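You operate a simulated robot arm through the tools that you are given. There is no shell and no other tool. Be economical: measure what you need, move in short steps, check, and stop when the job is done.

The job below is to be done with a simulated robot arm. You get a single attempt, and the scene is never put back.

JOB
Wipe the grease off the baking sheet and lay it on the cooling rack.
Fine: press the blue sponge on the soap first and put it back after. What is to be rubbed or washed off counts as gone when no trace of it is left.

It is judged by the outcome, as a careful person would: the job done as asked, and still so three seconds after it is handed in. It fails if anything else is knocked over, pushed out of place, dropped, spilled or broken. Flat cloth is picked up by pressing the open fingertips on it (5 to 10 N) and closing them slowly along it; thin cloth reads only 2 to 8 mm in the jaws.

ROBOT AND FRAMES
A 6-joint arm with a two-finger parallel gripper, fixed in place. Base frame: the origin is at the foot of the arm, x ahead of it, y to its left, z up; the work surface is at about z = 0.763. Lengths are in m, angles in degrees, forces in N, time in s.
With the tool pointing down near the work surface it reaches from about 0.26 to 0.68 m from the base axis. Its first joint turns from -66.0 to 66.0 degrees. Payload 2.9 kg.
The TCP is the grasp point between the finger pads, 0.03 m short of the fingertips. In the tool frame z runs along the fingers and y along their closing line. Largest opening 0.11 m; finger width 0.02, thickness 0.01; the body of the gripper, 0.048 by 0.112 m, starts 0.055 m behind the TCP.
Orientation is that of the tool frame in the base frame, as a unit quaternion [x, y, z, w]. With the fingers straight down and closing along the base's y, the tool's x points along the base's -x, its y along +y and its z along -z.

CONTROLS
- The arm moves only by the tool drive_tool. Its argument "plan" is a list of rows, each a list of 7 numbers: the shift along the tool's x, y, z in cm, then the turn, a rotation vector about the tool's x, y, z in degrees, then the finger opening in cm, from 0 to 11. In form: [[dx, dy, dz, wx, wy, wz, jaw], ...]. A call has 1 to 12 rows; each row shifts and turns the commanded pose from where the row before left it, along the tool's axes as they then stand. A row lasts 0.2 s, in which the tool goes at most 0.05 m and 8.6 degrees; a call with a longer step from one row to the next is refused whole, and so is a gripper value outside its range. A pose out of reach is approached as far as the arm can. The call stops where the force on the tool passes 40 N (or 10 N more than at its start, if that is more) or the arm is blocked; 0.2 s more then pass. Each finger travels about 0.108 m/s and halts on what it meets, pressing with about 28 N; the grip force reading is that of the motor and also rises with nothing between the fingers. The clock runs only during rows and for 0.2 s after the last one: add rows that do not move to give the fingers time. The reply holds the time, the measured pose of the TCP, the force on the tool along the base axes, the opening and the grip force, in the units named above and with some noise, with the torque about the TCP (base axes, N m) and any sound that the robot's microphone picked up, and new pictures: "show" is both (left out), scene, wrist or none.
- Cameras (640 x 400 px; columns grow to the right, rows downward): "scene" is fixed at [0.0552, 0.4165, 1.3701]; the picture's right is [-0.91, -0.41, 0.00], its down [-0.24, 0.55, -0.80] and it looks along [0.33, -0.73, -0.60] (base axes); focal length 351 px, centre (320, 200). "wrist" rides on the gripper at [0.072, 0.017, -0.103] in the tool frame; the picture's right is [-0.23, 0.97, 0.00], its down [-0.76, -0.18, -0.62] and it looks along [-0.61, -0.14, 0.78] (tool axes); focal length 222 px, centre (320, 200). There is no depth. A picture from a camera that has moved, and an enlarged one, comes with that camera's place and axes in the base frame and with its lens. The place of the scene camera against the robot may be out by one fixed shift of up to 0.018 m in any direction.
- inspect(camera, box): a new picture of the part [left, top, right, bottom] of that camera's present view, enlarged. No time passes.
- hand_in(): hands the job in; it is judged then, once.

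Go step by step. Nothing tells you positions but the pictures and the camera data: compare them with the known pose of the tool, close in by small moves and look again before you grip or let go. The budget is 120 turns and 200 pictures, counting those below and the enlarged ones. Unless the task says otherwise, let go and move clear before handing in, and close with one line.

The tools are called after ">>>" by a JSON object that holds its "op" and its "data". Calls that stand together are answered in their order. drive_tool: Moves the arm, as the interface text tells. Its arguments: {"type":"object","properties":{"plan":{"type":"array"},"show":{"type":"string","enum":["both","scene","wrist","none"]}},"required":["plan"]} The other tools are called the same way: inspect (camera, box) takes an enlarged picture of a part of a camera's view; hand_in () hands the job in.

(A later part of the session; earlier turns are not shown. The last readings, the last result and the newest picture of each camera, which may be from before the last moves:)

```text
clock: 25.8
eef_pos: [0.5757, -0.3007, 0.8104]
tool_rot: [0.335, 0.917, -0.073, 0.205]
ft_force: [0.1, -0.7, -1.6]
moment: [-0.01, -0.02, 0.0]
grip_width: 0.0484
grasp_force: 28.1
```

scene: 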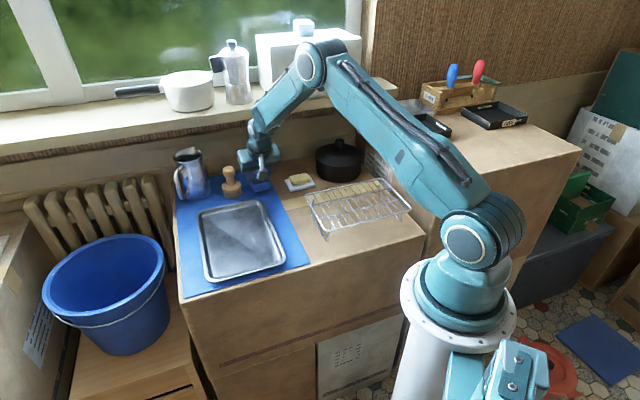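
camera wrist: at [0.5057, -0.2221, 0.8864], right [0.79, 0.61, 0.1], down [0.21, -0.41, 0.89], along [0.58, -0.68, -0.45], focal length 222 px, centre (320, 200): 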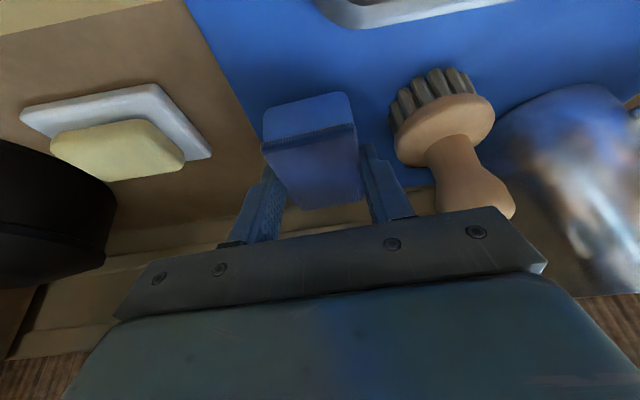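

>>> {"op": "drive_tool", "data": {"plan": [[0.06, 0, 0.13, 0, 0, 0, 3.5], [0, 0, 0, 0, 0, 0, 3.5]]}}

>>> {"op": "inspect", "data": {"camera": "scene", "box": [200, 130, 320, 220]}}

```text
clock: 26.4
eef_pos: [0.5764, -0.3007, 0.8104]
tool_rot: [0.335, 0.917, -0.073, 0.204]
ft_force: [-0.7, -0.2, -0.6]
moment: [0.0, 0.03, -0.03]
grip_width: 0.0486
grasp_force: 28.1
camera wrist: at [0.5028, -0.2175, 0.8724], right [0.79, 0.61, 0.1], down [0.21, -0.41, 0.89], along [0.58, -0.68, -0.45], focal length 222 px, centre (320, 200)
```

scene: 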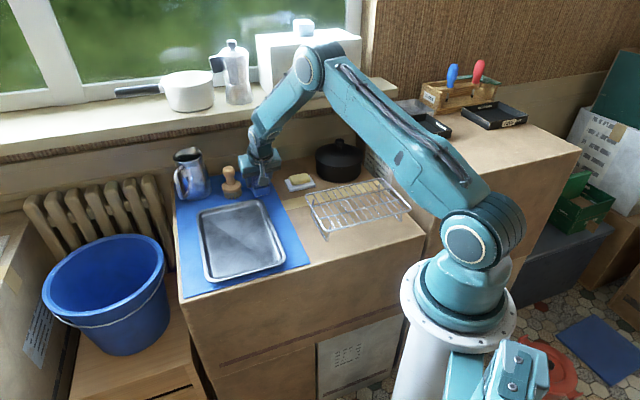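
wrist: 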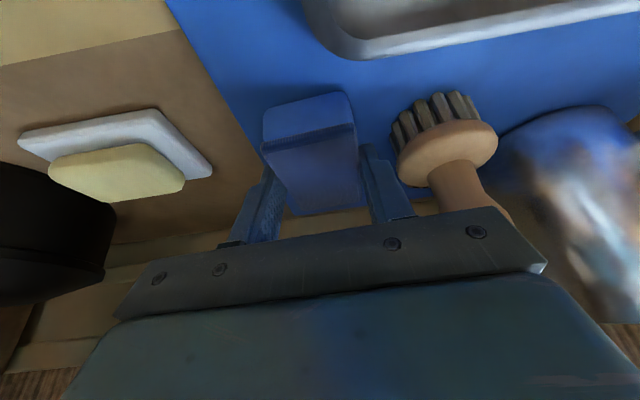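

```text
4.44 times, centred on (260, 175) of scene
camera zoom: at [0.0552, 0.4165, 1.3701], right [-0.91, -0.41, 0.0], down [-0.24, 0.55, -0.8], along [0.33, -0.73, -0.6], focal length 1559 px, centre (587, 311)
```

zoom: 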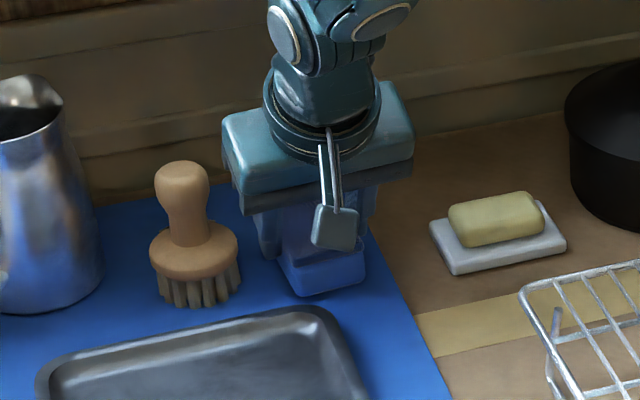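

>>> {"op": "drive_tool", "data": {"plan": [[0.05, 0, 0.1, 0, 0, 0, 3.5], [0.0, 0, 0.0, 0, 0, 0, 3.5]], "show": "none"}}

```text
clock: 27.0
eef_pos: [0.5758, -0.3012, 0.8095]
tool_rot: [0.336, 0.917, -0.073, 0.204]
ft_force: [0.0, 0.2, -0.4]
moment: [0.02, 0.01, 0.01]
grip_width: 0.0486
grasp_force: 28.0
```

>>> {"op": "drive_tool", "data": {"plan": [[0.05, 0, 0.1, 0, 0, 0, 3.5], [0.0, 0, 0.0, 0, 0, 0, 3.5]], "show": "none"}}

```text
clock: 27.6
eef_pos: [0.5755, -0.3009, 0.808]
tool_rot: [0.337, 0.916, -0.074, 0.206]
ft_force: [-1.4, 2.2, 6.3]
moment: [0.14, 0.26, 0.02]
grip_width: 0.0485
grasp_force: 27.9
```

Contact with the mat. Open and rise straight up.

>>> {"op": "drive_tool", "data": {"plan": [[0, 0, 0, 0, 0, 0, 5.5], [0, 0, 0, 0, 0, 0, 7], [0, 0, 0, 0, 0, 0, 7], [-1.5, 0, -3.17, 0, 0, 0, 7], [-1.5, 0, -3.17, 0, 0, 0, 7], [0, 0, -4.5, 0, 0, 0, 7], [0, 0, -4.5, 0, 0, 0, 7], [0, 0, -4.5, 0, 0, 0, 7]]}}

>>> {"op": "inspect", "data": {"camera": "scene", "box": [200, 130, 320, 220]}}

```text
clock: 29.4
eef_pos: [0.5287, -0.2641, 1.0003]
tool_rot: [0.337, 0.916, -0.074, 0.204]
ft_force: [-0.8, 0.8, 0.2]
moment: [0.01, 0.04, 0.01]
grip_width: 0.0701
grasp_force: 0.0
camera wrist: at [0.4546, -0.1808, 1.0632], right [0.79, 0.61, 0.1], down [0.21, -0.41, 0.89], along [0.58, -0.68, -0.45], focal length 222 px, centre (320, 200)
```

scene: 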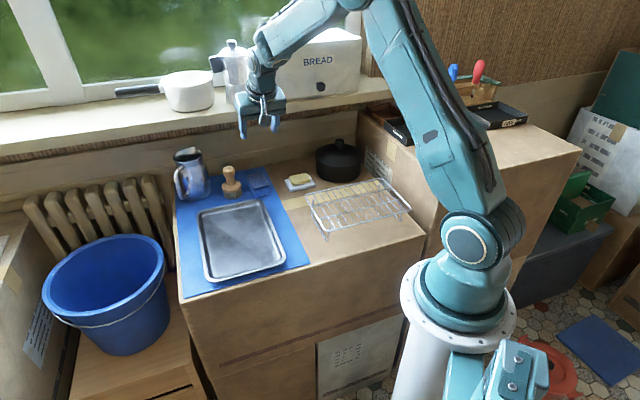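
wrist: 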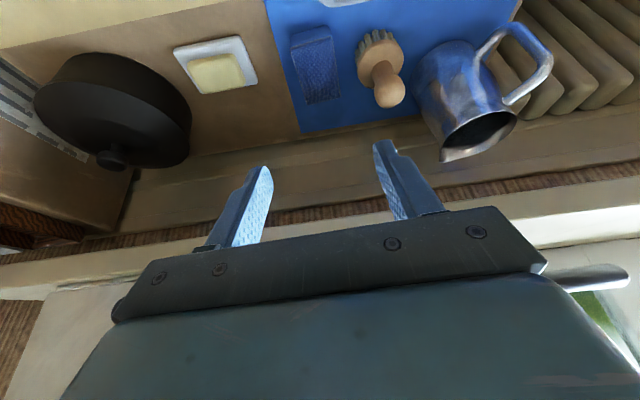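

```text
4.44 times, centred on (260, 175) of scene
camera zoom: at [0.0552, 0.4165, 1.37], right [-0.91, -0.41, 0.0], down [-0.24, 0.55, -0.8], along [0.33, -0.73, -0.6], focal length 1559 px, centre (587, 311)
```

zoom: 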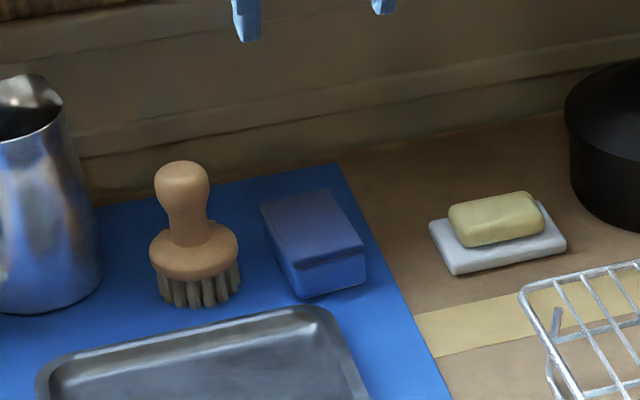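

The sponge is back in its place with nothing disturbed. Now return the tool to vertical and view the tray from above to plan the rim grip.

>>> {"op": "drive_tool", "data": {"plan": [[0, 0, 0, 0, 8, 0, 7], [0, 0, 0, 0, 8, 0, 7], [0, 0, 0, 0, 8, 0, 7], [0, 0, 0, 0, 1.2, 0, 7], [3.97, 2.25, -0.4, 0, 0, 0, 7], [3.97, 2.25, -0.4, 0, 0, 0, 7], [3.97, 2.25, -0.4, 0, 0, 0, 7], [3.97, 2.25, -0.4, 0, 0, 0, 7], [3.97, 2.25, -0.4, 0, 0, 0, 7]]}}

>>> {"op": "inspect", "data": {"camera": "wrist", "box": [120, 0, 520, 250]}}

```text
clock: 31.4
eef_pos: [0.4524, -0.0501, 1.0192]
tool_rot: [0.345, 0.939, 0.002, 0.0]
ft_force: [-0.4, 0.1, 0.5]
moment: [-0.04, 0.01, -0.01]
grip_width: 0.0701
grasp_force: 0.2
camera wrist: at [0.4076, 0.0094, 1.1237], right [0.8, 0.6, 0.0], down [0.47, -0.63, 0.62], along [0.37, -0.5, -0.78], focal length 222 px, centre (320, 200)
```

scene: 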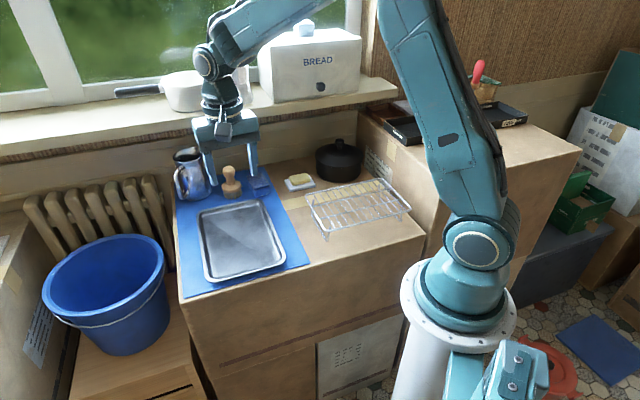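
wrist: 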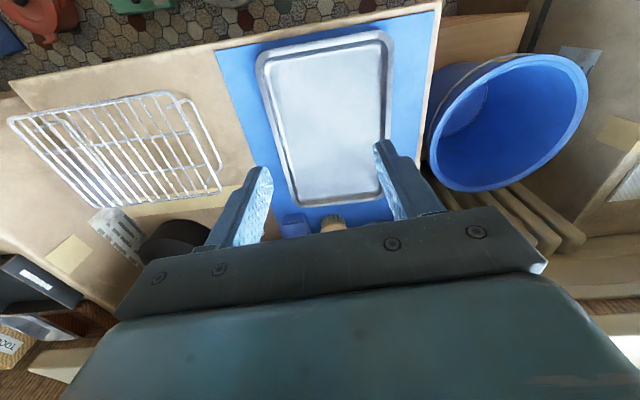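

```text
1.60 times, centred on (320, 125) of wrist
camera zoom: at [0.4076, 0.0094, 1.1237], right [0.8, 0.6, 0.0], down [0.47, -0.63, 0.62], along [0.37, -0.5, -0.78], focal length 355 px, centre (320, 320)
```

zoom: 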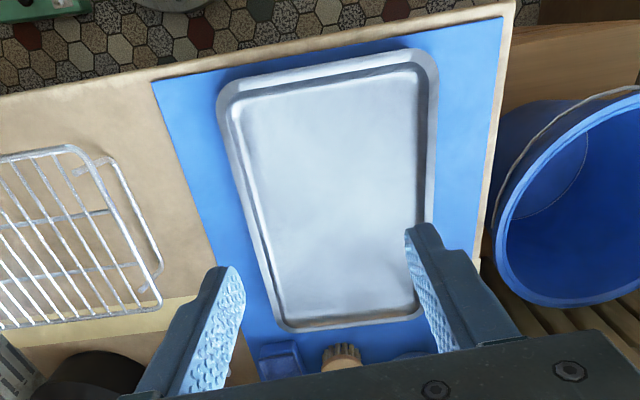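

Tray measured: centre (0.514, -0.097), about 0.26 x 0.185 m, short side pointing at 45.5°. I move above the middle of its rack-side long rim, aligned, to study the rim.

>>> {"op": "drive_tool", "data": {"plan": [[0, 0, 0, 0, 0, 4.6, 5], [-1.95, -2.05, 3.25, 0, 0, 0, 5], [-1.95, -2.05, 3.25, 0, 0, 0, 5], [-1.95, -2.05, 3.25, 0, 0, 0, 5], [-1.95, -2.05, 3.25, 0, 0, 0, 5]]}}

>>> {"op": "inspect", "data": {"camera": "wrist", "box": [220, 20, 420, 180]}}

>>> {"op": "inspect", "data": {"camera": "scene", "box": [230, 190, 310, 270]}}

```text
clock: 32.6
eef_pos: [0.4518, -0.1623, 0.8877]
tool_rot: [0.381, 0.924, 0.003, 0.0]
ft_force: [-0.1, -0.3, -0.1]
moment: [0.02, 0.0, -0.02]
grip_width: 0.0499
grasp_force: 0.1
camera wrist: at [0.4109, -0.1008, 0.9906], right [0.85, 0.53, 0.0], down [0.41, -0.67, 0.62], along [0.33, -0.53, -0.78], focal length 222 px, centre (320, 200)
```

scene: 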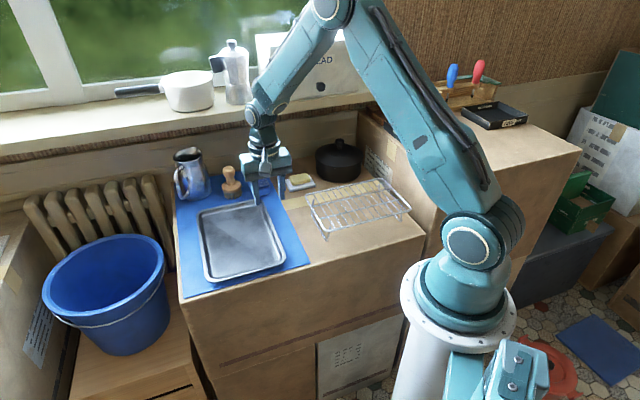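
wrist: 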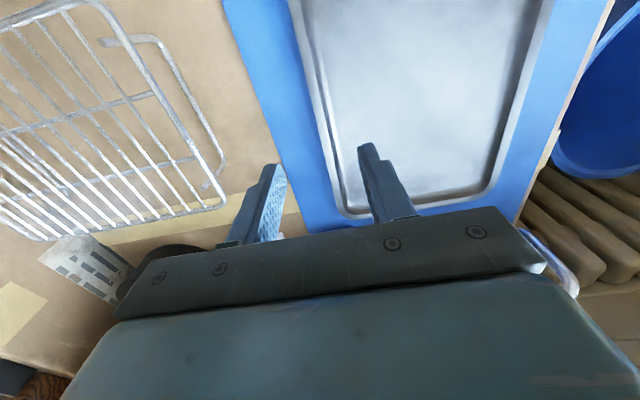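

```text
2.50 times, centred on (320, 100) of wrist
camera zoom: at [0.4109, -0.1008, 0.9906], right [0.85, 0.53, 0.0], down [0.41, -0.67, 0.62], along [0.33, -0.53, -0.78], focal length 555 px, centre (320, 450)
```

zoom: 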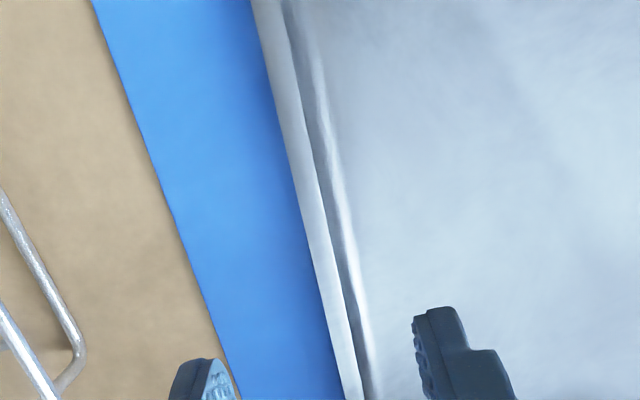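

```text
5.00 times, centred on (270, 230) of scene
camera zoom: at [0.0552, 0.4165, 1.3701], right [-0.91, -0.41, 0.0], down [-0.24, 0.55, -0.8], along [0.33, -0.73, -0.6], focal length 1754 px, centre (570, 50)
```

zoom: 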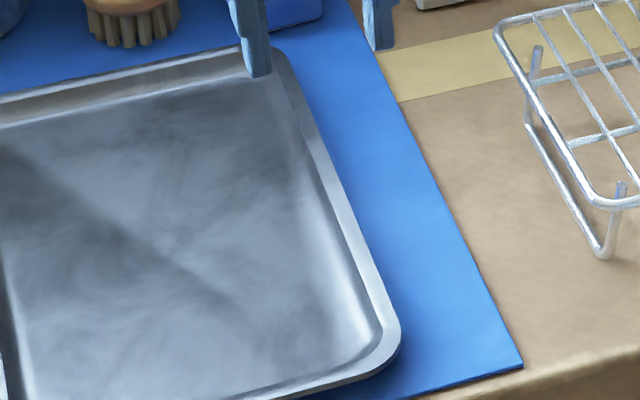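

The rim lip is about 1 cm wide, and the tool is within 2–3 mm of it. Lower with one finger each side of the rim, the tips just above the tray floor.

>>> {"op": "drive_tool", "data": {"plan": [[0, -0.2, 3.5, 0, 0, 0, 5], [0, 0, 3.5, 0, 0, 0, 5], [0, 0, 1.2, 0, 0, 0, 5], [0, 0, 0.4, 0, 0, 0, 5]]}}

>>> {"op": "inspect", "data": {"camera": "scene", "box": [220, 160, 320, 250]}}

>>> {"op": "inspect", "data": {"camera": "wrist", "box": [220, 80, 420, 240]}}

```text
clock: 33.6
eef_pos: [0.4502, -0.1639, 0.8036]
tool_rot: [0.382, 0.924, 0.002, 0.001]
ft_force: [-0.4, -0.3, 0.3]
moment: [0.01, 0.0, -0.01]
grip_width: 0.05
grasp_force: 0.0
camera wrist: at [0.4099, -0.1011, 0.906], right [0.85, 0.53, 0.0], down [0.41, -0.67, 0.62], along [0.33, -0.53, -0.78], focal length 222 px, centre (320, 200)
```

scene: 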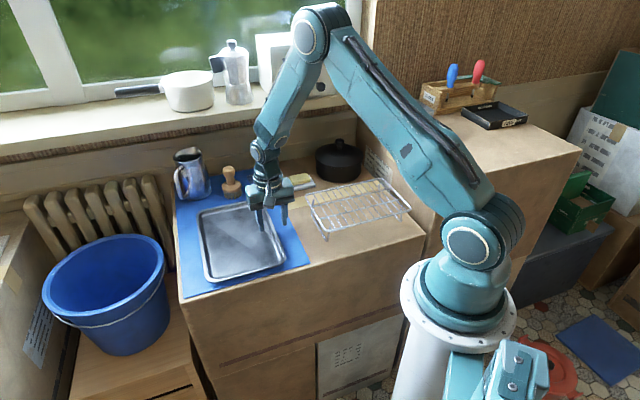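
wrist: 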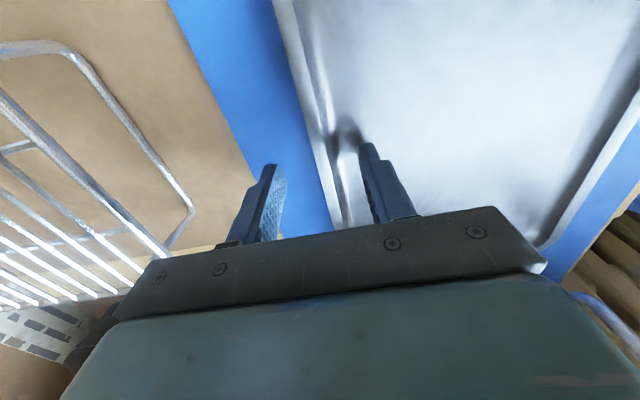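

```text
4.44 times, centred on (270, 205) of scene
camera zoom: at [0.0552, 0.4165, 1.3701], right [-0.91, -0.41, 0.0], down [-0.24, 0.55, -0.8], along [0.33, -0.73, -0.6], focal length 1559 px, centre (542, 178)
```

zoom: 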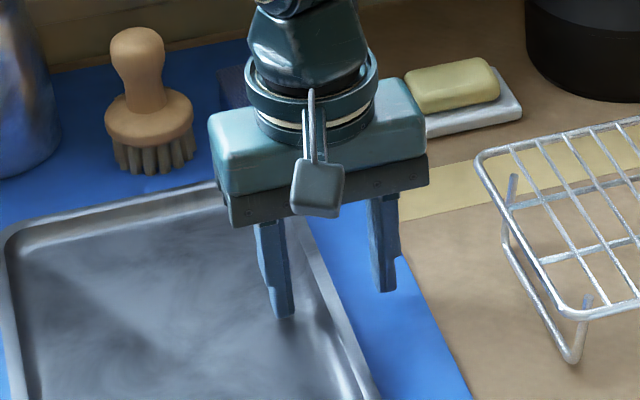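

```text
2.50 times, centred on (320, 160) of wrist
camera zoom: at [0.4099, -0.1011, 0.906], right [0.85, 0.53, 0.0], down [0.41, -0.67, 0.62], along [0.33, -0.53, -0.78], focal length 555 px, centre (320, 300)
```

zoom: 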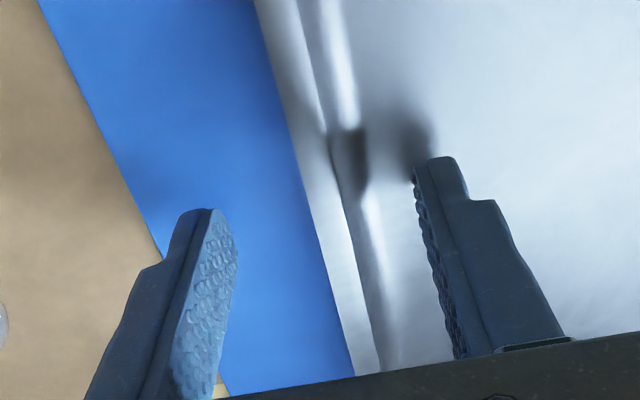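

The fingers straddle the rim. Close slowly on it.

>>> {"op": "drive_tool", "data": {"plan": [[0, 0, 0, 0, 0, 0, 4], [0, 0, 0, 0, 0, 0, 3], [0, 0, 0, 0, 0, 0, 2], [0, 0, 0, 0, 0, 0, 1], [0, 0, 0, 0, 0, 0, 0], [0, 0, 0, 0, 0, 0, 0]]}}

>>> {"op": "inspect", "data": {"camera": "scene", "box": [220, 160, 320, 250]}}

```text
clock: 35.0
eef_pos: [0.4511, -0.1636, 0.8043]
tool_rot: [0.381, 0.925, 0.003, 0.002]
ft_force: [2.8, 4.0, 7.0]
moment: [0.23, -0.21, -0.28]
grip_width: 0.0031
grasp_force: 28.3
camera wrist: at [0.4104, -0.1009, 0.9067], right [0.85, 0.53, 0.0], down [0.41, -0.67, 0.62], along [0.33, -0.53, -0.78], focal length 222 px, centre (320, 200)
```

scene: 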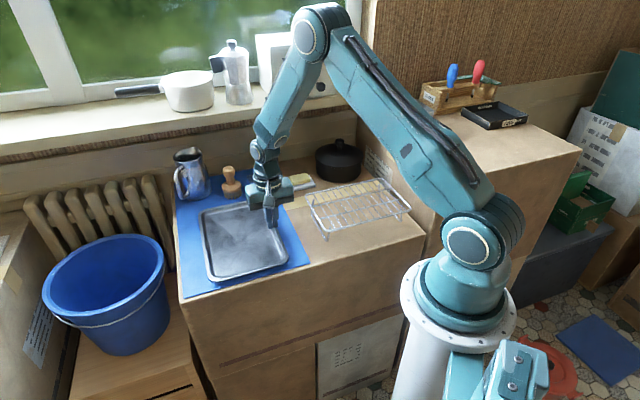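
wrist: 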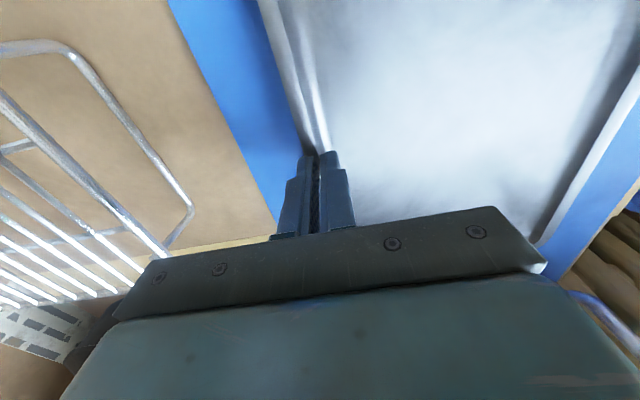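

```text
4.44 times, centred on (270, 205) of scene
camera zoom: at [0.0552, 0.4166, 1.37], right [-0.91, -0.41, 0.0], down [-0.24, 0.55, -0.8], along [0.33, -0.73, -0.6], focal length 1559 px, centre (542, 178)
```

zoom: 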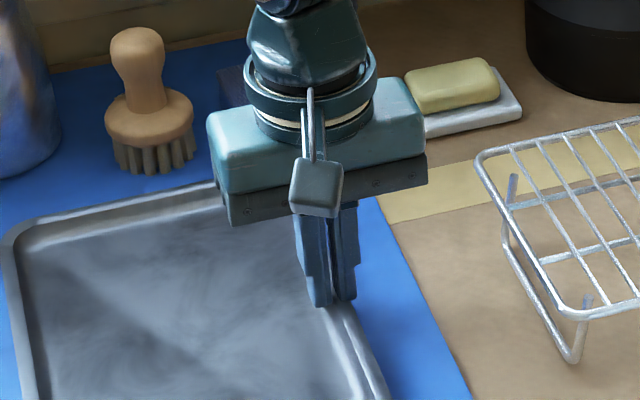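

The rim wall is gripped (3 mm). Lift 3 cm gently and see whether the tray comes level.

>>> {"op": "drive_tool", "data": {"plan": [[0, 0, -1, 0, 0, 0, 0], [0, 0, -1, 0, 0, 0, 0], [0, 0, -1, 0, 0, 0, 0], [0, 0, 0, 0, 0, 0, 0]]}}

>>> {"op": "inspect", "data": {"camera": "scene", "box": [170, 150, 330, 290]}}

```text
clock: 36.0
eef_pos: [0.4483, -0.164, 0.8329]
tool_rot: [0.381, 0.925, 0.002, 0.001]
ft_force: [1.2, 1.3, -1.2]
moment: [0.0, -0.15, 0.21]
grip_width: 0.0027
grasp_force: 27.7
camera wrist: at [0.408, -0.1009, 0.9361], right [0.85, 0.53, 0.0], down [0.41, -0.67, 0.62], along [0.33, -0.53, -0.78], focal length 222 px, centre (320, 200)
```

scene: 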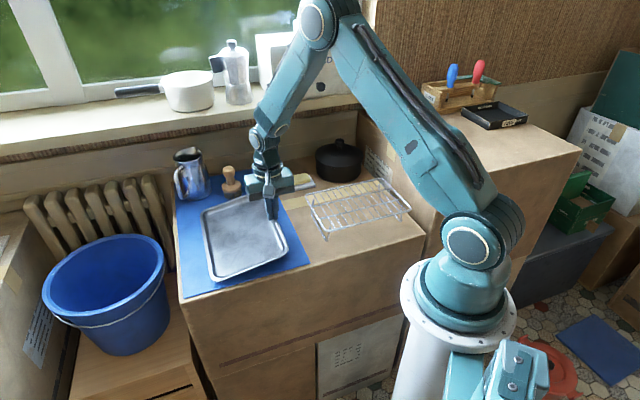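
wrist: 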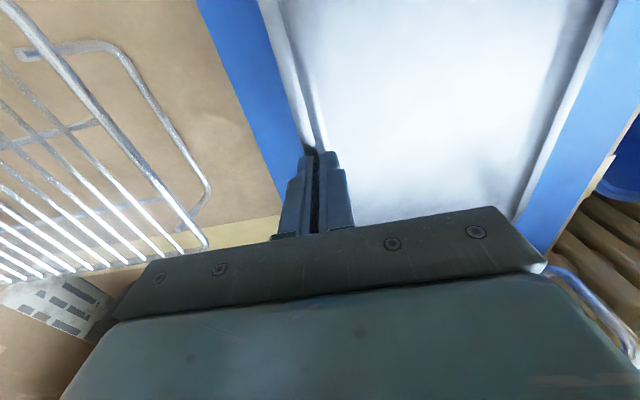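

```text
2.86 times, centred on (250, 220) of scene
camera zoom: at [0.0552, 0.4165, 1.37], right [-0.91, -0.41, 0.0], down [-0.24, 0.55, -0.8], along [0.33, -0.73, -0.6], focal length 1002 px, centre (520, 143)
```

zoom: 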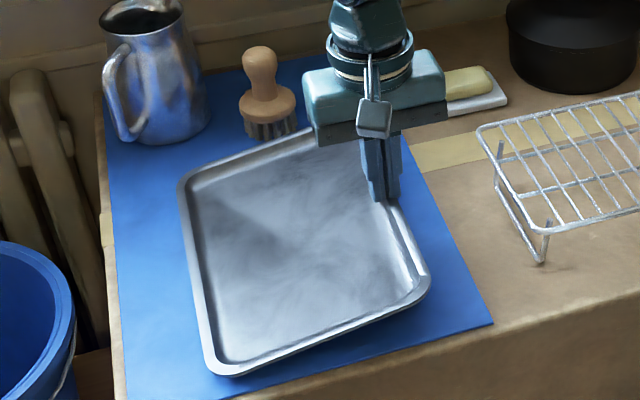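

The near edge rises while the far side looks lower. Lift more and read the load and sag.

>>> {"op": "drive_tool", "data": {"plan": [[0, 0, -2, 0, 0, 0, 0], [0, 0, -2, 0, 0, 0, 0], [0, 0, -2, 0, 0, 0, 0], [0, 0, 0, 0, 0, 0, 0]]}}

>>> {"op": "inspect", "data": {"camera": "scene", "box": [170, 150, 330, 290]}}

```text
clock: 37.0
eef_pos: [0.449, -0.1641, 0.8922]
tool_rot: [0.382, 0.924, 0.002, 0.001]
ft_force: [-1.4, -0.8, -0.8]
moment: [0.14, 0.25, 0.16]
grip_width: 0.0024
grasp_force: 28.4
camera wrist: at [0.4086, -0.1024, 0.9969], right [0.85, 0.53, 0.0], down [0.41, -0.67, 0.62], along [0.33, -0.53, -0.78], focal length 222 px, centre (320, 200)
```

scene: 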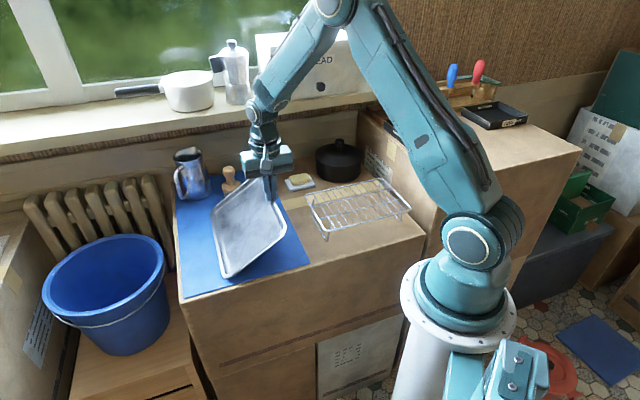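
wrist: 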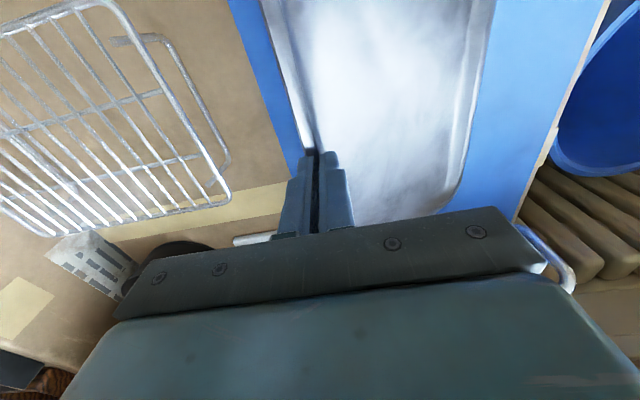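

```text
2.86 times, centred on (250, 220) of scene
camera zoom: at [0.0552, 0.4165, 1.3701], right [-0.91, -0.41, 0.0], down [-0.24, 0.55, -0.8], along [0.33, -0.73, -0.6], focal length 1002 px, centre (520, 143)
```

zoom: 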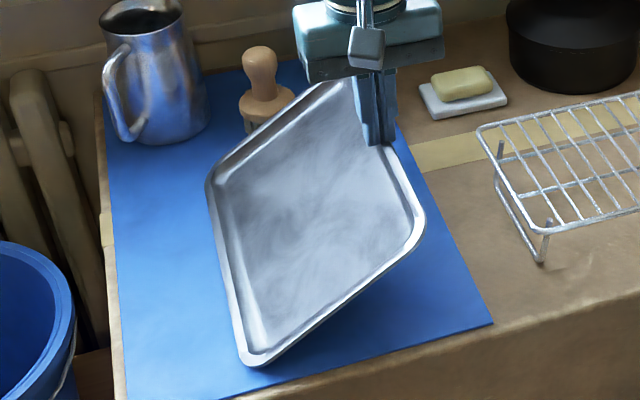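

The tray hinges in the grip until its sloped wall lies flush with the pads. I lift a little more to see whether it then holds.

>>> {"op": "drive_tool", "data": {"plan": [[0, 0, -2, 0, 0, 0, 0], [0, 0, -2, 0, 0, 0, 0], [0, 0, -2, 0, 0, 0, 0], [0, 0, 0, 0, 0, 0, 0]]}}

>>> {"op": "inspect", "data": {"camera": "scene", "box": [170, 130, 330, 270]}}

```text
clock: 38.0
eef_pos: [0.4482, -0.1624, 0.9546]
tool_rot: [0.38, 0.925, 0.002, -0.001]
ft_force: [0.5, 0.1, 1.4]
moment: [0.0, 0.0, 0.03]
grip_width: 0.0001
grasp_force: 27.8
camera wrist: at [0.4078, -0.1012, 1.0579], right [0.85, 0.53, 0.0], down [0.41, -0.67, 0.62], along [0.33, -0.53, -0.78], focal length 222 px, centre (320, 200)
```

scene: 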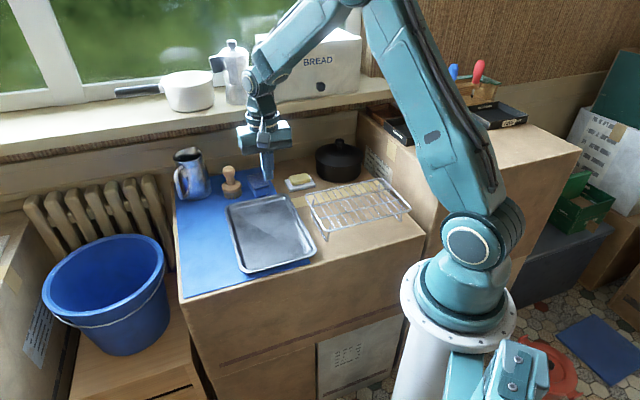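
wrist: 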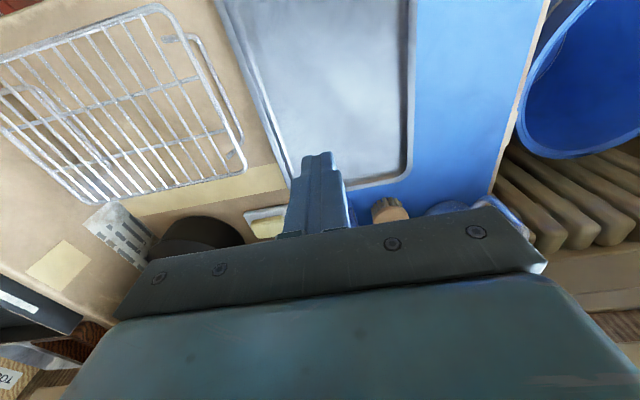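

```text
2.86 times, centred on (250, 200) of scene
camera zoom: at [0.0552, 0.4165, 1.3701], right [-0.91, -0.41, 0.0], down [-0.24, 0.55, -0.8], along [0.33, -0.73, -0.6], focal length 1002 px, centre (520, 200)
```

zoom: 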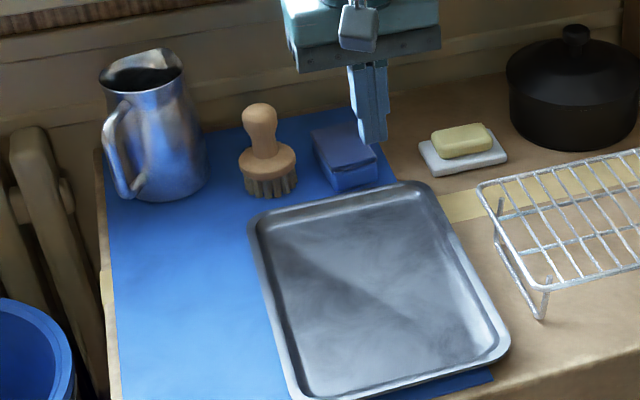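

The tray slipped out of the grip and settled flat again, nearer the rack. Before planning a better grip (fingers matched to the wall slope, tray hung steeply), I back off to measure where it is.

>>> {"op": "drive_tool", "data": {"plan": [[2.83, 0.5, -2.67, 0, 0, 0, 3], [2.83, 0.5, -2.67, 0, 0, 0, 3], [2.83, 0.5, -2.67, 0, 0, 0, 3], [0, 0, 0, 0, 0, 0, 3]]}}

>>> {"op": "inspect", "data": {"camera": "wrist", "box": [120, 0, 520, 250]}}

>>> {"op": "inspect", "data": {"camera": "scene", "box": [200, 160, 340, 290]}}

```text
clock: 39.0
eef_pos: [0.3977, -0.0937, 1.0352]
tool_rot: [0.382, 0.924, 0.002, 0.0]
ft_force: [1.0, -0.1, -0.6]
moment: [-0.04, -0.03, -0.03]
grip_width: 0.0296
grasp_force: 0.1
camera wrist: at [0.3572, -0.0304, 1.1383], right [0.85, 0.53, 0.0], down [0.41, -0.67, 0.62], along [0.33, -0.53, -0.78], focal length 222 px, centre (320, 200)
```

scene: 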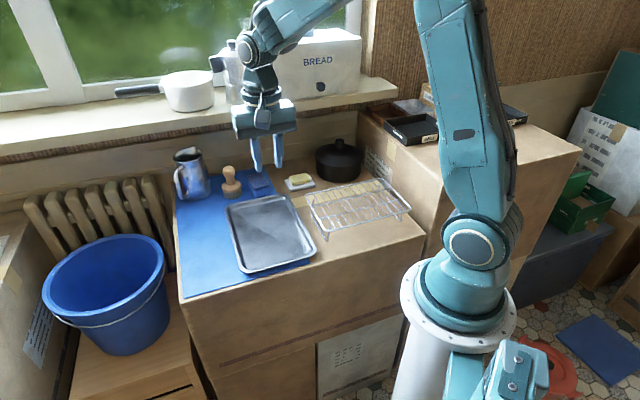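
wrist: 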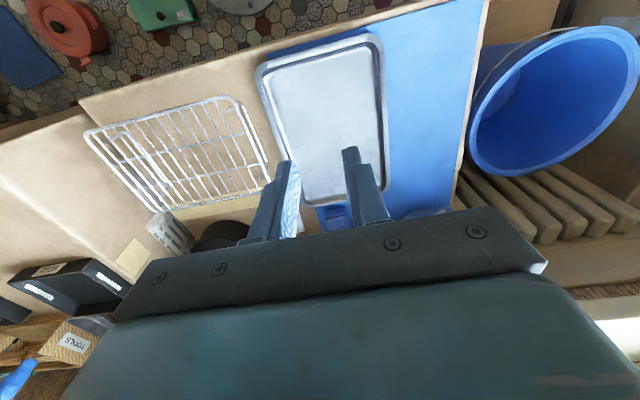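

```text
1.60 times, centred on (320, 125) of wrist
camera zoom: at [0.3572, -0.0304, 1.1383], right [0.85, 0.53, 0.0], down [0.41, -0.67, 0.62], along [0.33, -0.53, -0.78], focal length 355 px, centre (320, 320)
```

zoom: 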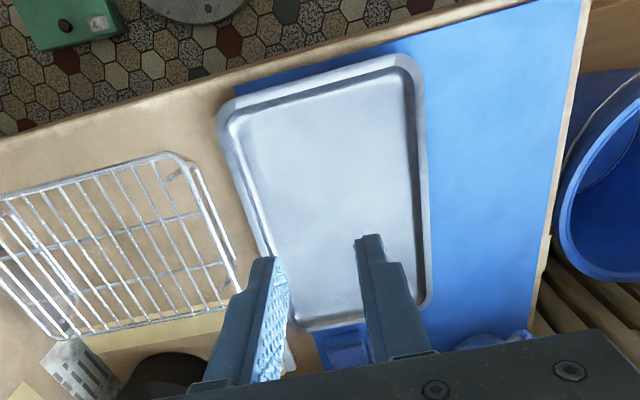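

```text
3.08 times, centred on (270, 225) of scene
camera zoom: at [0.0552, 0.4165, 1.3701], right [-0.91, -0.41, 0.0], down [-0.24, 0.55, -0.8], along [0.33, -0.73, -0.6], focal length 1079 px, centre (474, 123)
```

zoom: 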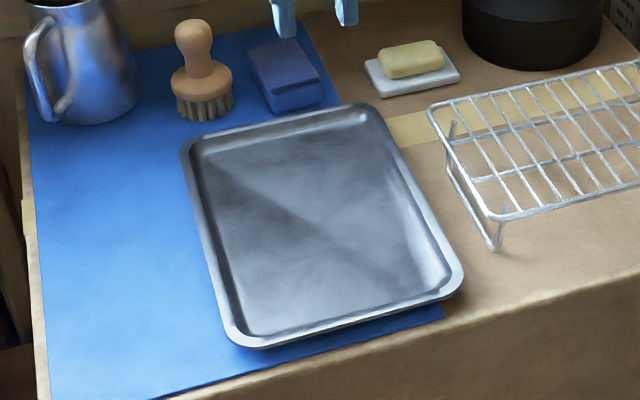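

The tray lies flat, centre about (0.456, -0.152), and nothing else was moved. Plan: grip the mat-side long rim deeper, raise it as a hinge, hang it steeply, turn it 90° and lay it on the rack from the base side. First I test that wrist turn without load and view the rack.

>>> {"op": "drive_tool", "data": {"plan": [[0, 0, 0, 0, 0, -8.3, 3], [0, 0, 0, 0, 0, -8.3, 3], [0, 0, 0, 0, 0, -8.3, 3], [0, 0, 0, 0, 0, -8.3, 3], [0, 0, 0, 0, 0, -8.3, 3], [0, 0, 0, 0, 0, -8.3, 3], [0, 0, 0, 0, 0, -8.3, 3], [0, 0, 0, 0, 0, -8.3, 3], [0, 0, 0, 0, 0, -8.3, 3], [0, 0, 0, 0, 0, -8.3, 3], [0, 0, 0, 0, 0, -8.3, 3]]}}

```text
clock: 41.4
eef_pos: [0.3993, -0.0945, 1.0344]
tool_rot: [-0.396, 0.918, 0.002, 0.001]
ft_force: [1.1, -0.2, 0.6]
moment: [0.03, 0.0, -0.01]
grip_width: 0.0302
grasp_force: 0.0
camera wrist: at [0.336, -0.1355, 1.1375], right [-0.55, 0.83, 0.0], down [0.65, 0.43, 0.63], along [0.52, 0.35, -0.78], focal length 222 px, centre (320, 200)
```

scene: 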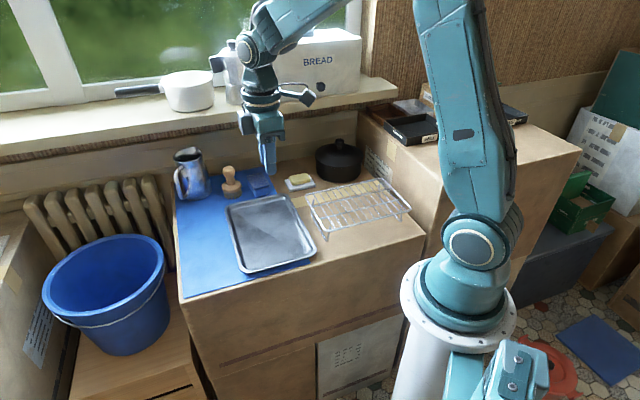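
wrist: 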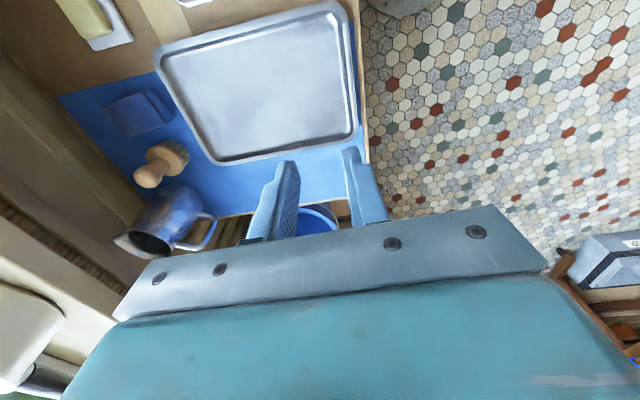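

The turn works. Now test reaching the lay-down pose at the base side of the rack (hovering).

>>> {"op": "drive_tool", "data": {"plan": [[3.84, 0.83, 1.74, 0, 0, 0, 3], [3.84, 0.83, 1.74, 0, 0, 0, 3], [3.84, 0.83, 1.74, 0, 0, 0, 3], [3.84, 0.83, 1.74, 0, 0, 0, 3], [3.84, 0.83, 1.74, 0, 0, 0, 3], [3.84, 0.83, 1.74, 0, 0, 0, 3]]}}

>>> {"op": "inspect", "data": {"camera": "scene", "box": [280, 130, 460, 260]}}

```text
clock: 42.8
eef_pos: [0.202, -0.2265, 0.9291]
tool_rot: [-0.395, 0.919, 0.001, 0.001]
ft_force: [-0.3, 0.2, 0.1]
moment: [-0.02, -0.03, 0.03]
grip_width: 0.0298
grasp_force: 0.0
camera wrist: at [0.1388, -0.2688, 1.032], right [-0.55, 0.84, 0.0], down [0.65, 0.43, 0.63], along [0.52, 0.35, -0.78], focal length 222 px, centre (320, 200)
```

scene: 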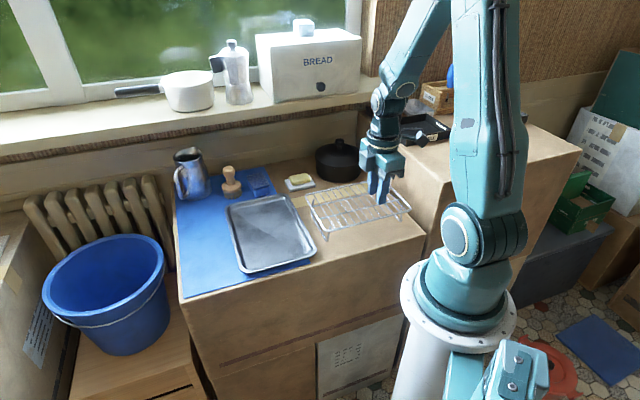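
wrist: 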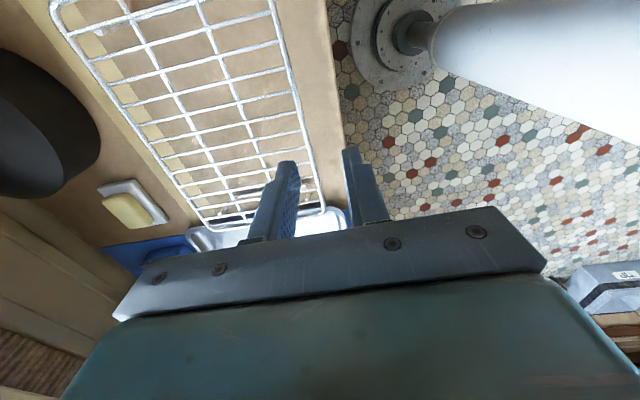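

```text
3.08 times, centred on (370, 195) of scene
camera zoom: at [0.0552, 0.4165, 1.3701], right [-0.91, -0.41, 0.0], down [-0.24, 0.55, -0.8], along [0.33, -0.73, -0.6], focal length 1079 px, centre (166, 215)
```

zoom: 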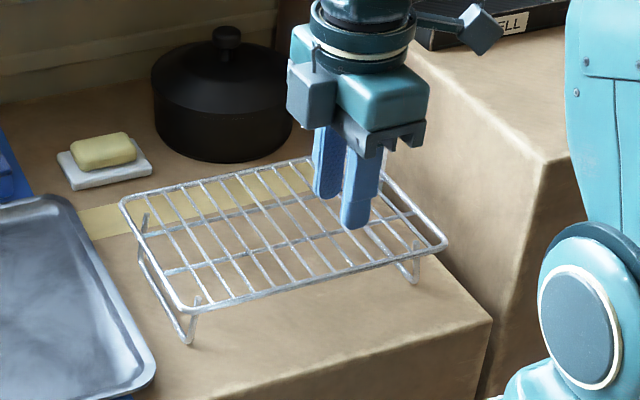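

The lay-down pose is reachable, and the rack is measured: centre (0.269, -0.302), long axis at 43°, top about z = 0.815. Go back over the tray's mat-side rim.

>>> {"op": "drive_tool", "data": {"plan": [[0, 0, -4, 0, 0, 0, 3], [0, 0, -4, 0, 0, 0, 3], [-4.02, -1.66, 0, 0, 0, 0, 3], [-4.02, -1.66, 0, 0, 0, 0, 3], [-4.02, -1.66, 0, 0, 0, 0, 3], [-4.02, -1.66, 0, 0, 0, 0, 3], [-4.02, -1.66, 0, 0, 0, 0, 3], [-4.02, -1.66, 0, 0, 0, 0, 3], [-4.02, -1.66, 0, 0, 0, 0, 3], [-4.02, -1.66, 0, 0, 0, 0, 3]], "show": "none"}}

>>> {"op": "drive_tool", "data": {"plan": [[0, 0, 0, 0, 0, 8.3, 3], [0, 0, 0, 0, 0, 8.3, 3], [0, 0, 0, 0, 0, 8.3, 3], [0, 0, 0, 0, 0, 8.3, 3], [0, 0, 0, 0, 0, 8.3, 3], [0, 0, 0, 0, 0, 8.3, 3], [0, 0, 0, 0, 0, 8.3, 3], [0, 0, 0, 0, 0, 8.3, 3], [0, 0, 0, 0, 0, 8.3, 3], [0, 0, 0, 0, 0, 8.3, 3], [0, 0, 0, 0, 0, 8, 3]]}}

>>> {"op": "inspect", "data": {"camera": "wrist", "box": [160, 0, 480, 200]}}

```text
clock: 45.0
eef_pos: [0.5232, -0.0841, 1.0097]
tool_rot: [-0.394, 0.919, 0.001, 0.001]
ft_force: [0.5, 0.0, -0.3]
moment: [0.01, 0.02, 0.01]
grip_width: 0.0301
grasp_force: 0.0
```

```text
clock: 47.4
eef_pos: [0.5219, -0.0851, 1.0099]
tool_rot: [0.38, 0.925, 0.002, -0.001]
ft_force: [0.7, 0.3, -0.6]
moment: [0.01, -0.02, -0.02]
grip_width: 0.0301
grasp_force: 0.1
camera wrist: at [0.4817, -0.0229, 1.1132], right [0.85, 0.53, 0.0], down [0.42, -0.66, 0.62], along [0.33, -0.52, -0.78], focal length 222 px, centre (320, 200)
```

scene: 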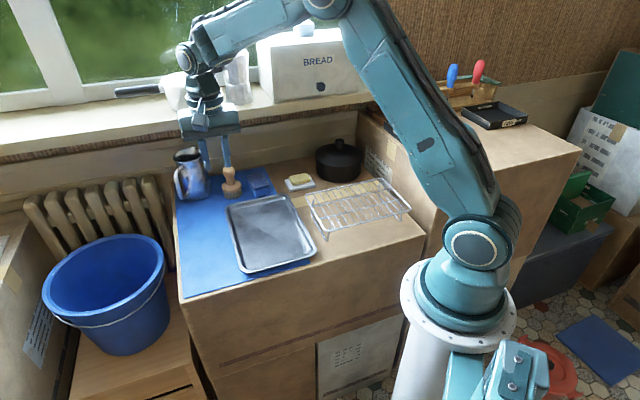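
wrist: 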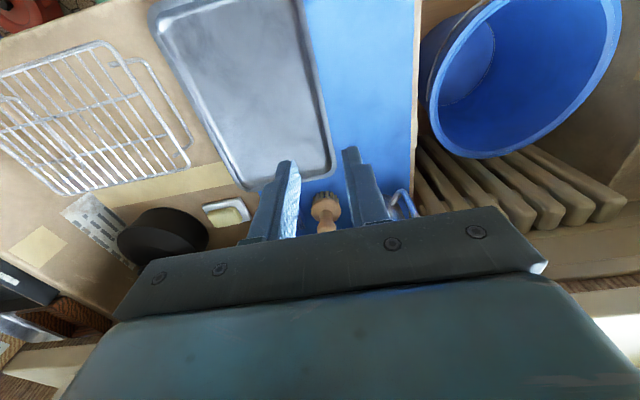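

```text
2.00 times, centred on (320, 100) of wrist
camera zoom: at [0.4817, -0.0229, 1.1132], right [0.85, 0.53, 0.0], down [0.42, -0.66, 0.62], along [0.33, -0.52, -0.78], focal length 444 px, centre (320, 400)
```

zoom: 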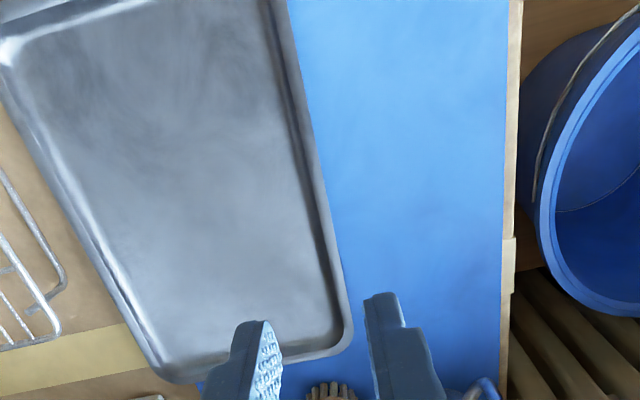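

Tool yaw matches the tray edge exactly. Lower over the mat-side rim mid-point, deeper this time.

>>> {"op": "drive_tool", "data": {"plan": [[0, -0.25, 4.5, 0, 0, 0, 3], [0, 0, 4.5, 0, 0, 0, 3], [0, 0, 4.5, 0, 0, 0, 3], [0, 0, 4.5, 0, 0, 0, 3], [0, 0, 2, 0, 0, 0, 3], [0, 0, 0.6, 0, 0, 0, 3]]}}

>>> {"op": "inspect", "data": {"camera": "wrist", "box": [220, 80, 420, 240]}}

```text
clock: 48.8
eef_pos: [0.5239, -0.0865, 0.8027]
tool_rot: [0.378, 0.926, 0.001, 0.0]
ft_force: [-1.0, 0.3, -0.2]
moment: [-0.03, 0.01, 0.01]
grip_width: 0.0303
grasp_force: 0.0
camera wrist: at [0.4815, -0.0244, 0.9058], right [0.85, 0.53, 0.0], down [0.42, -0.66, 0.62], along [0.34, -0.52, -0.78], focal length 222 px, centre (320, 200)
```

scene: 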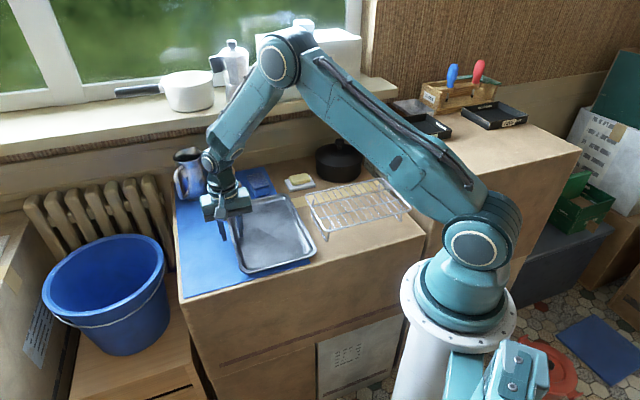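
wrist: 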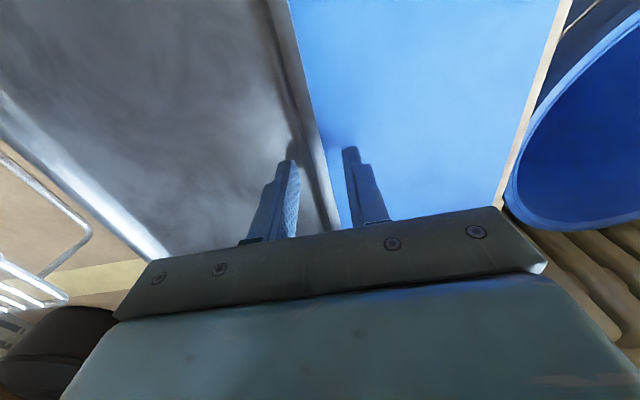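

```text
2.50 times, centred on (320, 160) of wrist
camera zoom: at [0.4815, -0.0244, 0.9058], right [0.85, 0.53, 0.0], down [0.42, -0.66, 0.62], along [0.34, -0.52, -0.78], focal length 555 px, centre (320, 300)
```

zoom: 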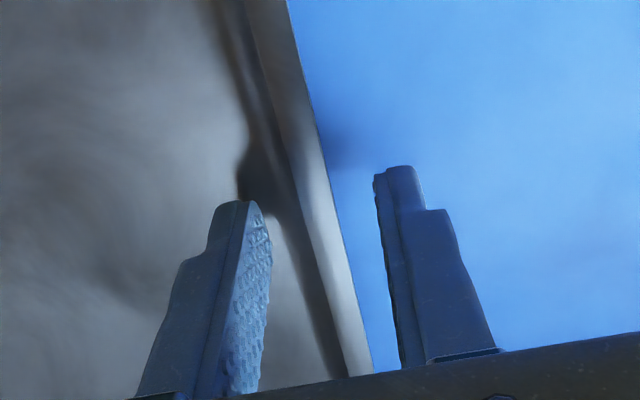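

>>> {"op": "drive_tool", "data": {"plan": [[0, 0, 0.2, 0, 0, 0, 3], [0, 0, 0.15, 0, 0, 0, 3], [0, 0, 0.1, 0, 0, 0, 3]], "show": "none"}}

```text
clock: 49.6
eef_pos: [0.5219, -0.0862, 0.7988]
tool_rot: [0.378, 0.926, 0.001, 0.0]
ft_force: [-0.5, 0.2, -0.2]
moment: [0.0, 0.01, -0.01]
grip_width: 0.03
grasp_force: 0.1
```

>>> {"op": "drive_tool", "data": {"plan": [[0, 0, 0.1, 0, 0, 0, 3], [0, 0, 0.1, 0, 0, 0, 3]], "show": "none"}}

```text
clock: 50.2
eef_pos: [0.5204, -0.0854, 0.7966]
tool_rot: [0.379, 0.925, 0.002, -0.001]
ft_force: [0.1, 0.2, 2.2]
moment: [-0.06, 0.07, -0.03]
grip_width: 0.0302
grasp_force: 0.3
```

The inner fingertip just touches the tray floor. Back up half a millimetre and close.

>>> {"op": "drive_tool", "data": {"plan": [[0, 0, -0.06, 0, 0, 0, 3], [0, 0, 0, 0, 0, 0, 2], [0, 0, 0, 0, 0, 0, 1], [0, 0, 0, 0, 0, 0, 0], [0, 0, 0, 0, 0, 0, 0]]}}

>>> {"op": "inspect", "data": {"camera": "wrist", "box": [220, 80, 420, 240]}}

```text
clock: 51.4
eef_pos: [0.5215, -0.0869, 0.7964]
tool_rot: [0.379, 0.925, 0.002, -0.001]
ft_force: [-2.2, -2.0, 2.3]
moment: [-0.23, 0.24, -0.31]
grip_width: 0.0055
grasp_force: 28.1
camera wrist: at [0.48, -0.0242, 0.9011], right [0.85, 0.53, 0.0], down [0.42, -0.66, 0.62], along [0.33, -0.52, -0.78], focal length 222 px, centre (320, 200)
```

scene: 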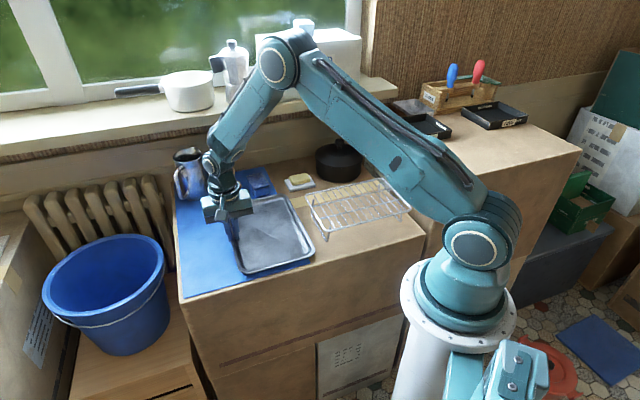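
wrist: 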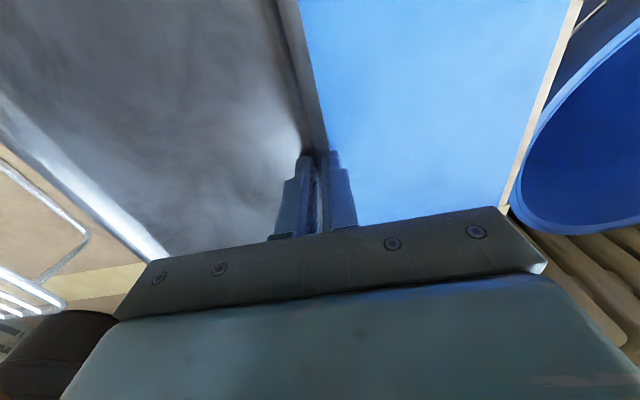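

```text
2.50 times, centred on (320, 160) of wrist
camera zoom: at [0.48, -0.0242, 0.9011], right [0.85, 0.53, 0.0], down [0.42, -0.66, 0.62], along [0.33, -0.52, -0.78], focal length 555 px, centre (320, 300)
```

zoom: 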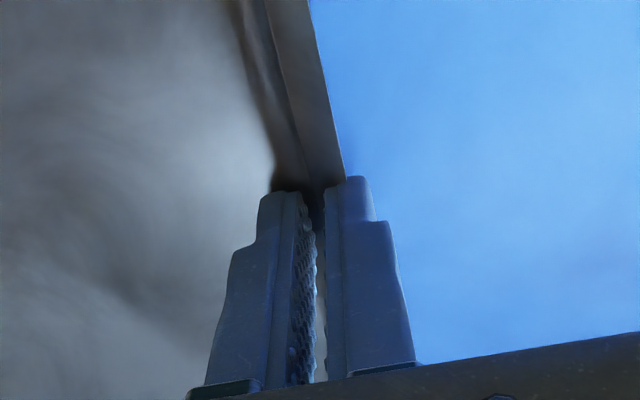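

Now gripped over about 1 cm of wall (5.5 mm wide). Raise this edge as a hinge to about 18°, where the sloped wall should lie flush.

>>> {"op": "drive_tool", "data": {"plan": [[0, -0.05, -1.4, 0, 0, 0, 0], [0, -0.1, -1.4, 0, 0, 0, 0], [0, -0.2, -1.4, 0, 0, 0, 0], [0, -0.3, -1.4, 0, 0, 0, 0]]}}

>>> {"op": "inspect", "data": {"camera": "scene", "box": [180, 140, 340, 280]}}

```text
clock: 52.4
eef_pos: [0.5154, -0.0905, 0.8527]
tool_rot: [0.379, 0.926, 0.002, 0.0]
ft_force: [0.1, 0.0, -2.1]
moment: [0.05, -0.02, 0.03]
grip_width: 0.0021
grasp_force: 28.1
camera wrist: at [0.4747, -0.0277, 0.9573], right [0.84, 0.54, 0.0], down [0.42, -0.66, 0.62], along [0.34, -0.52, -0.78], focal length 222 px, centre (320, 200)
```

scene: 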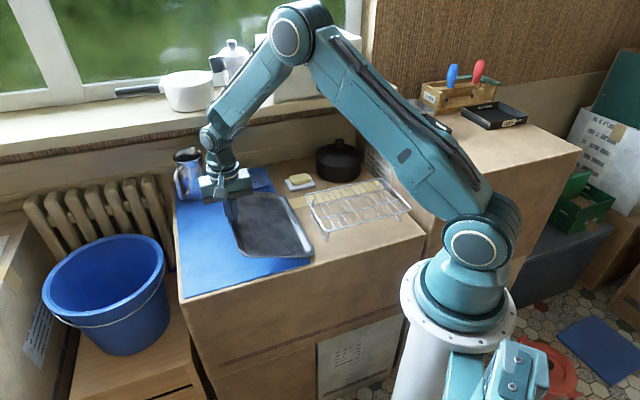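
wrist: 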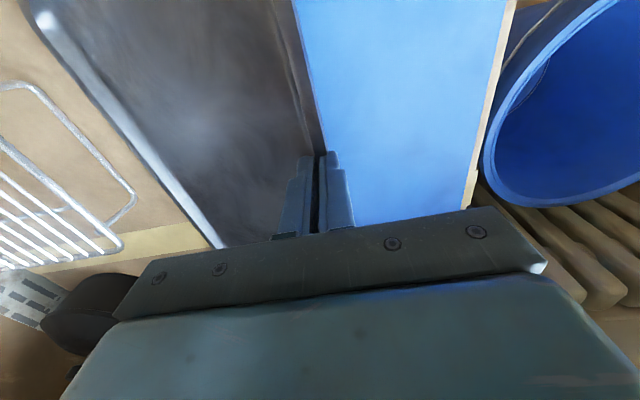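

```text
2.86 times, centred on (260, 210) of scene
camera zoom: at [0.0552, 0.4165, 1.37], right [-0.91, -0.41, 0.0], down [-0.24, 0.55, -0.8], along [0.33, -0.73, -0.6], focal length 1002 px, centre (491, 171)
```

zoom: 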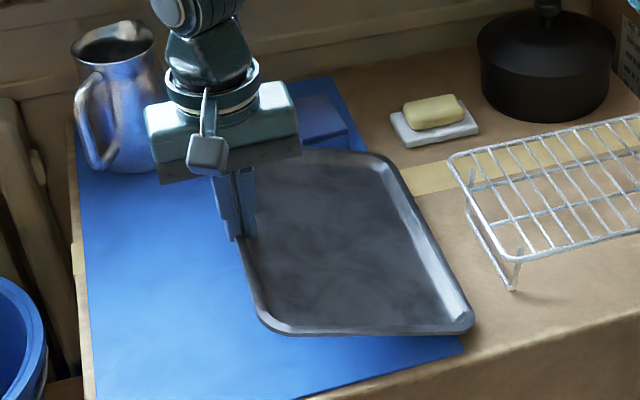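

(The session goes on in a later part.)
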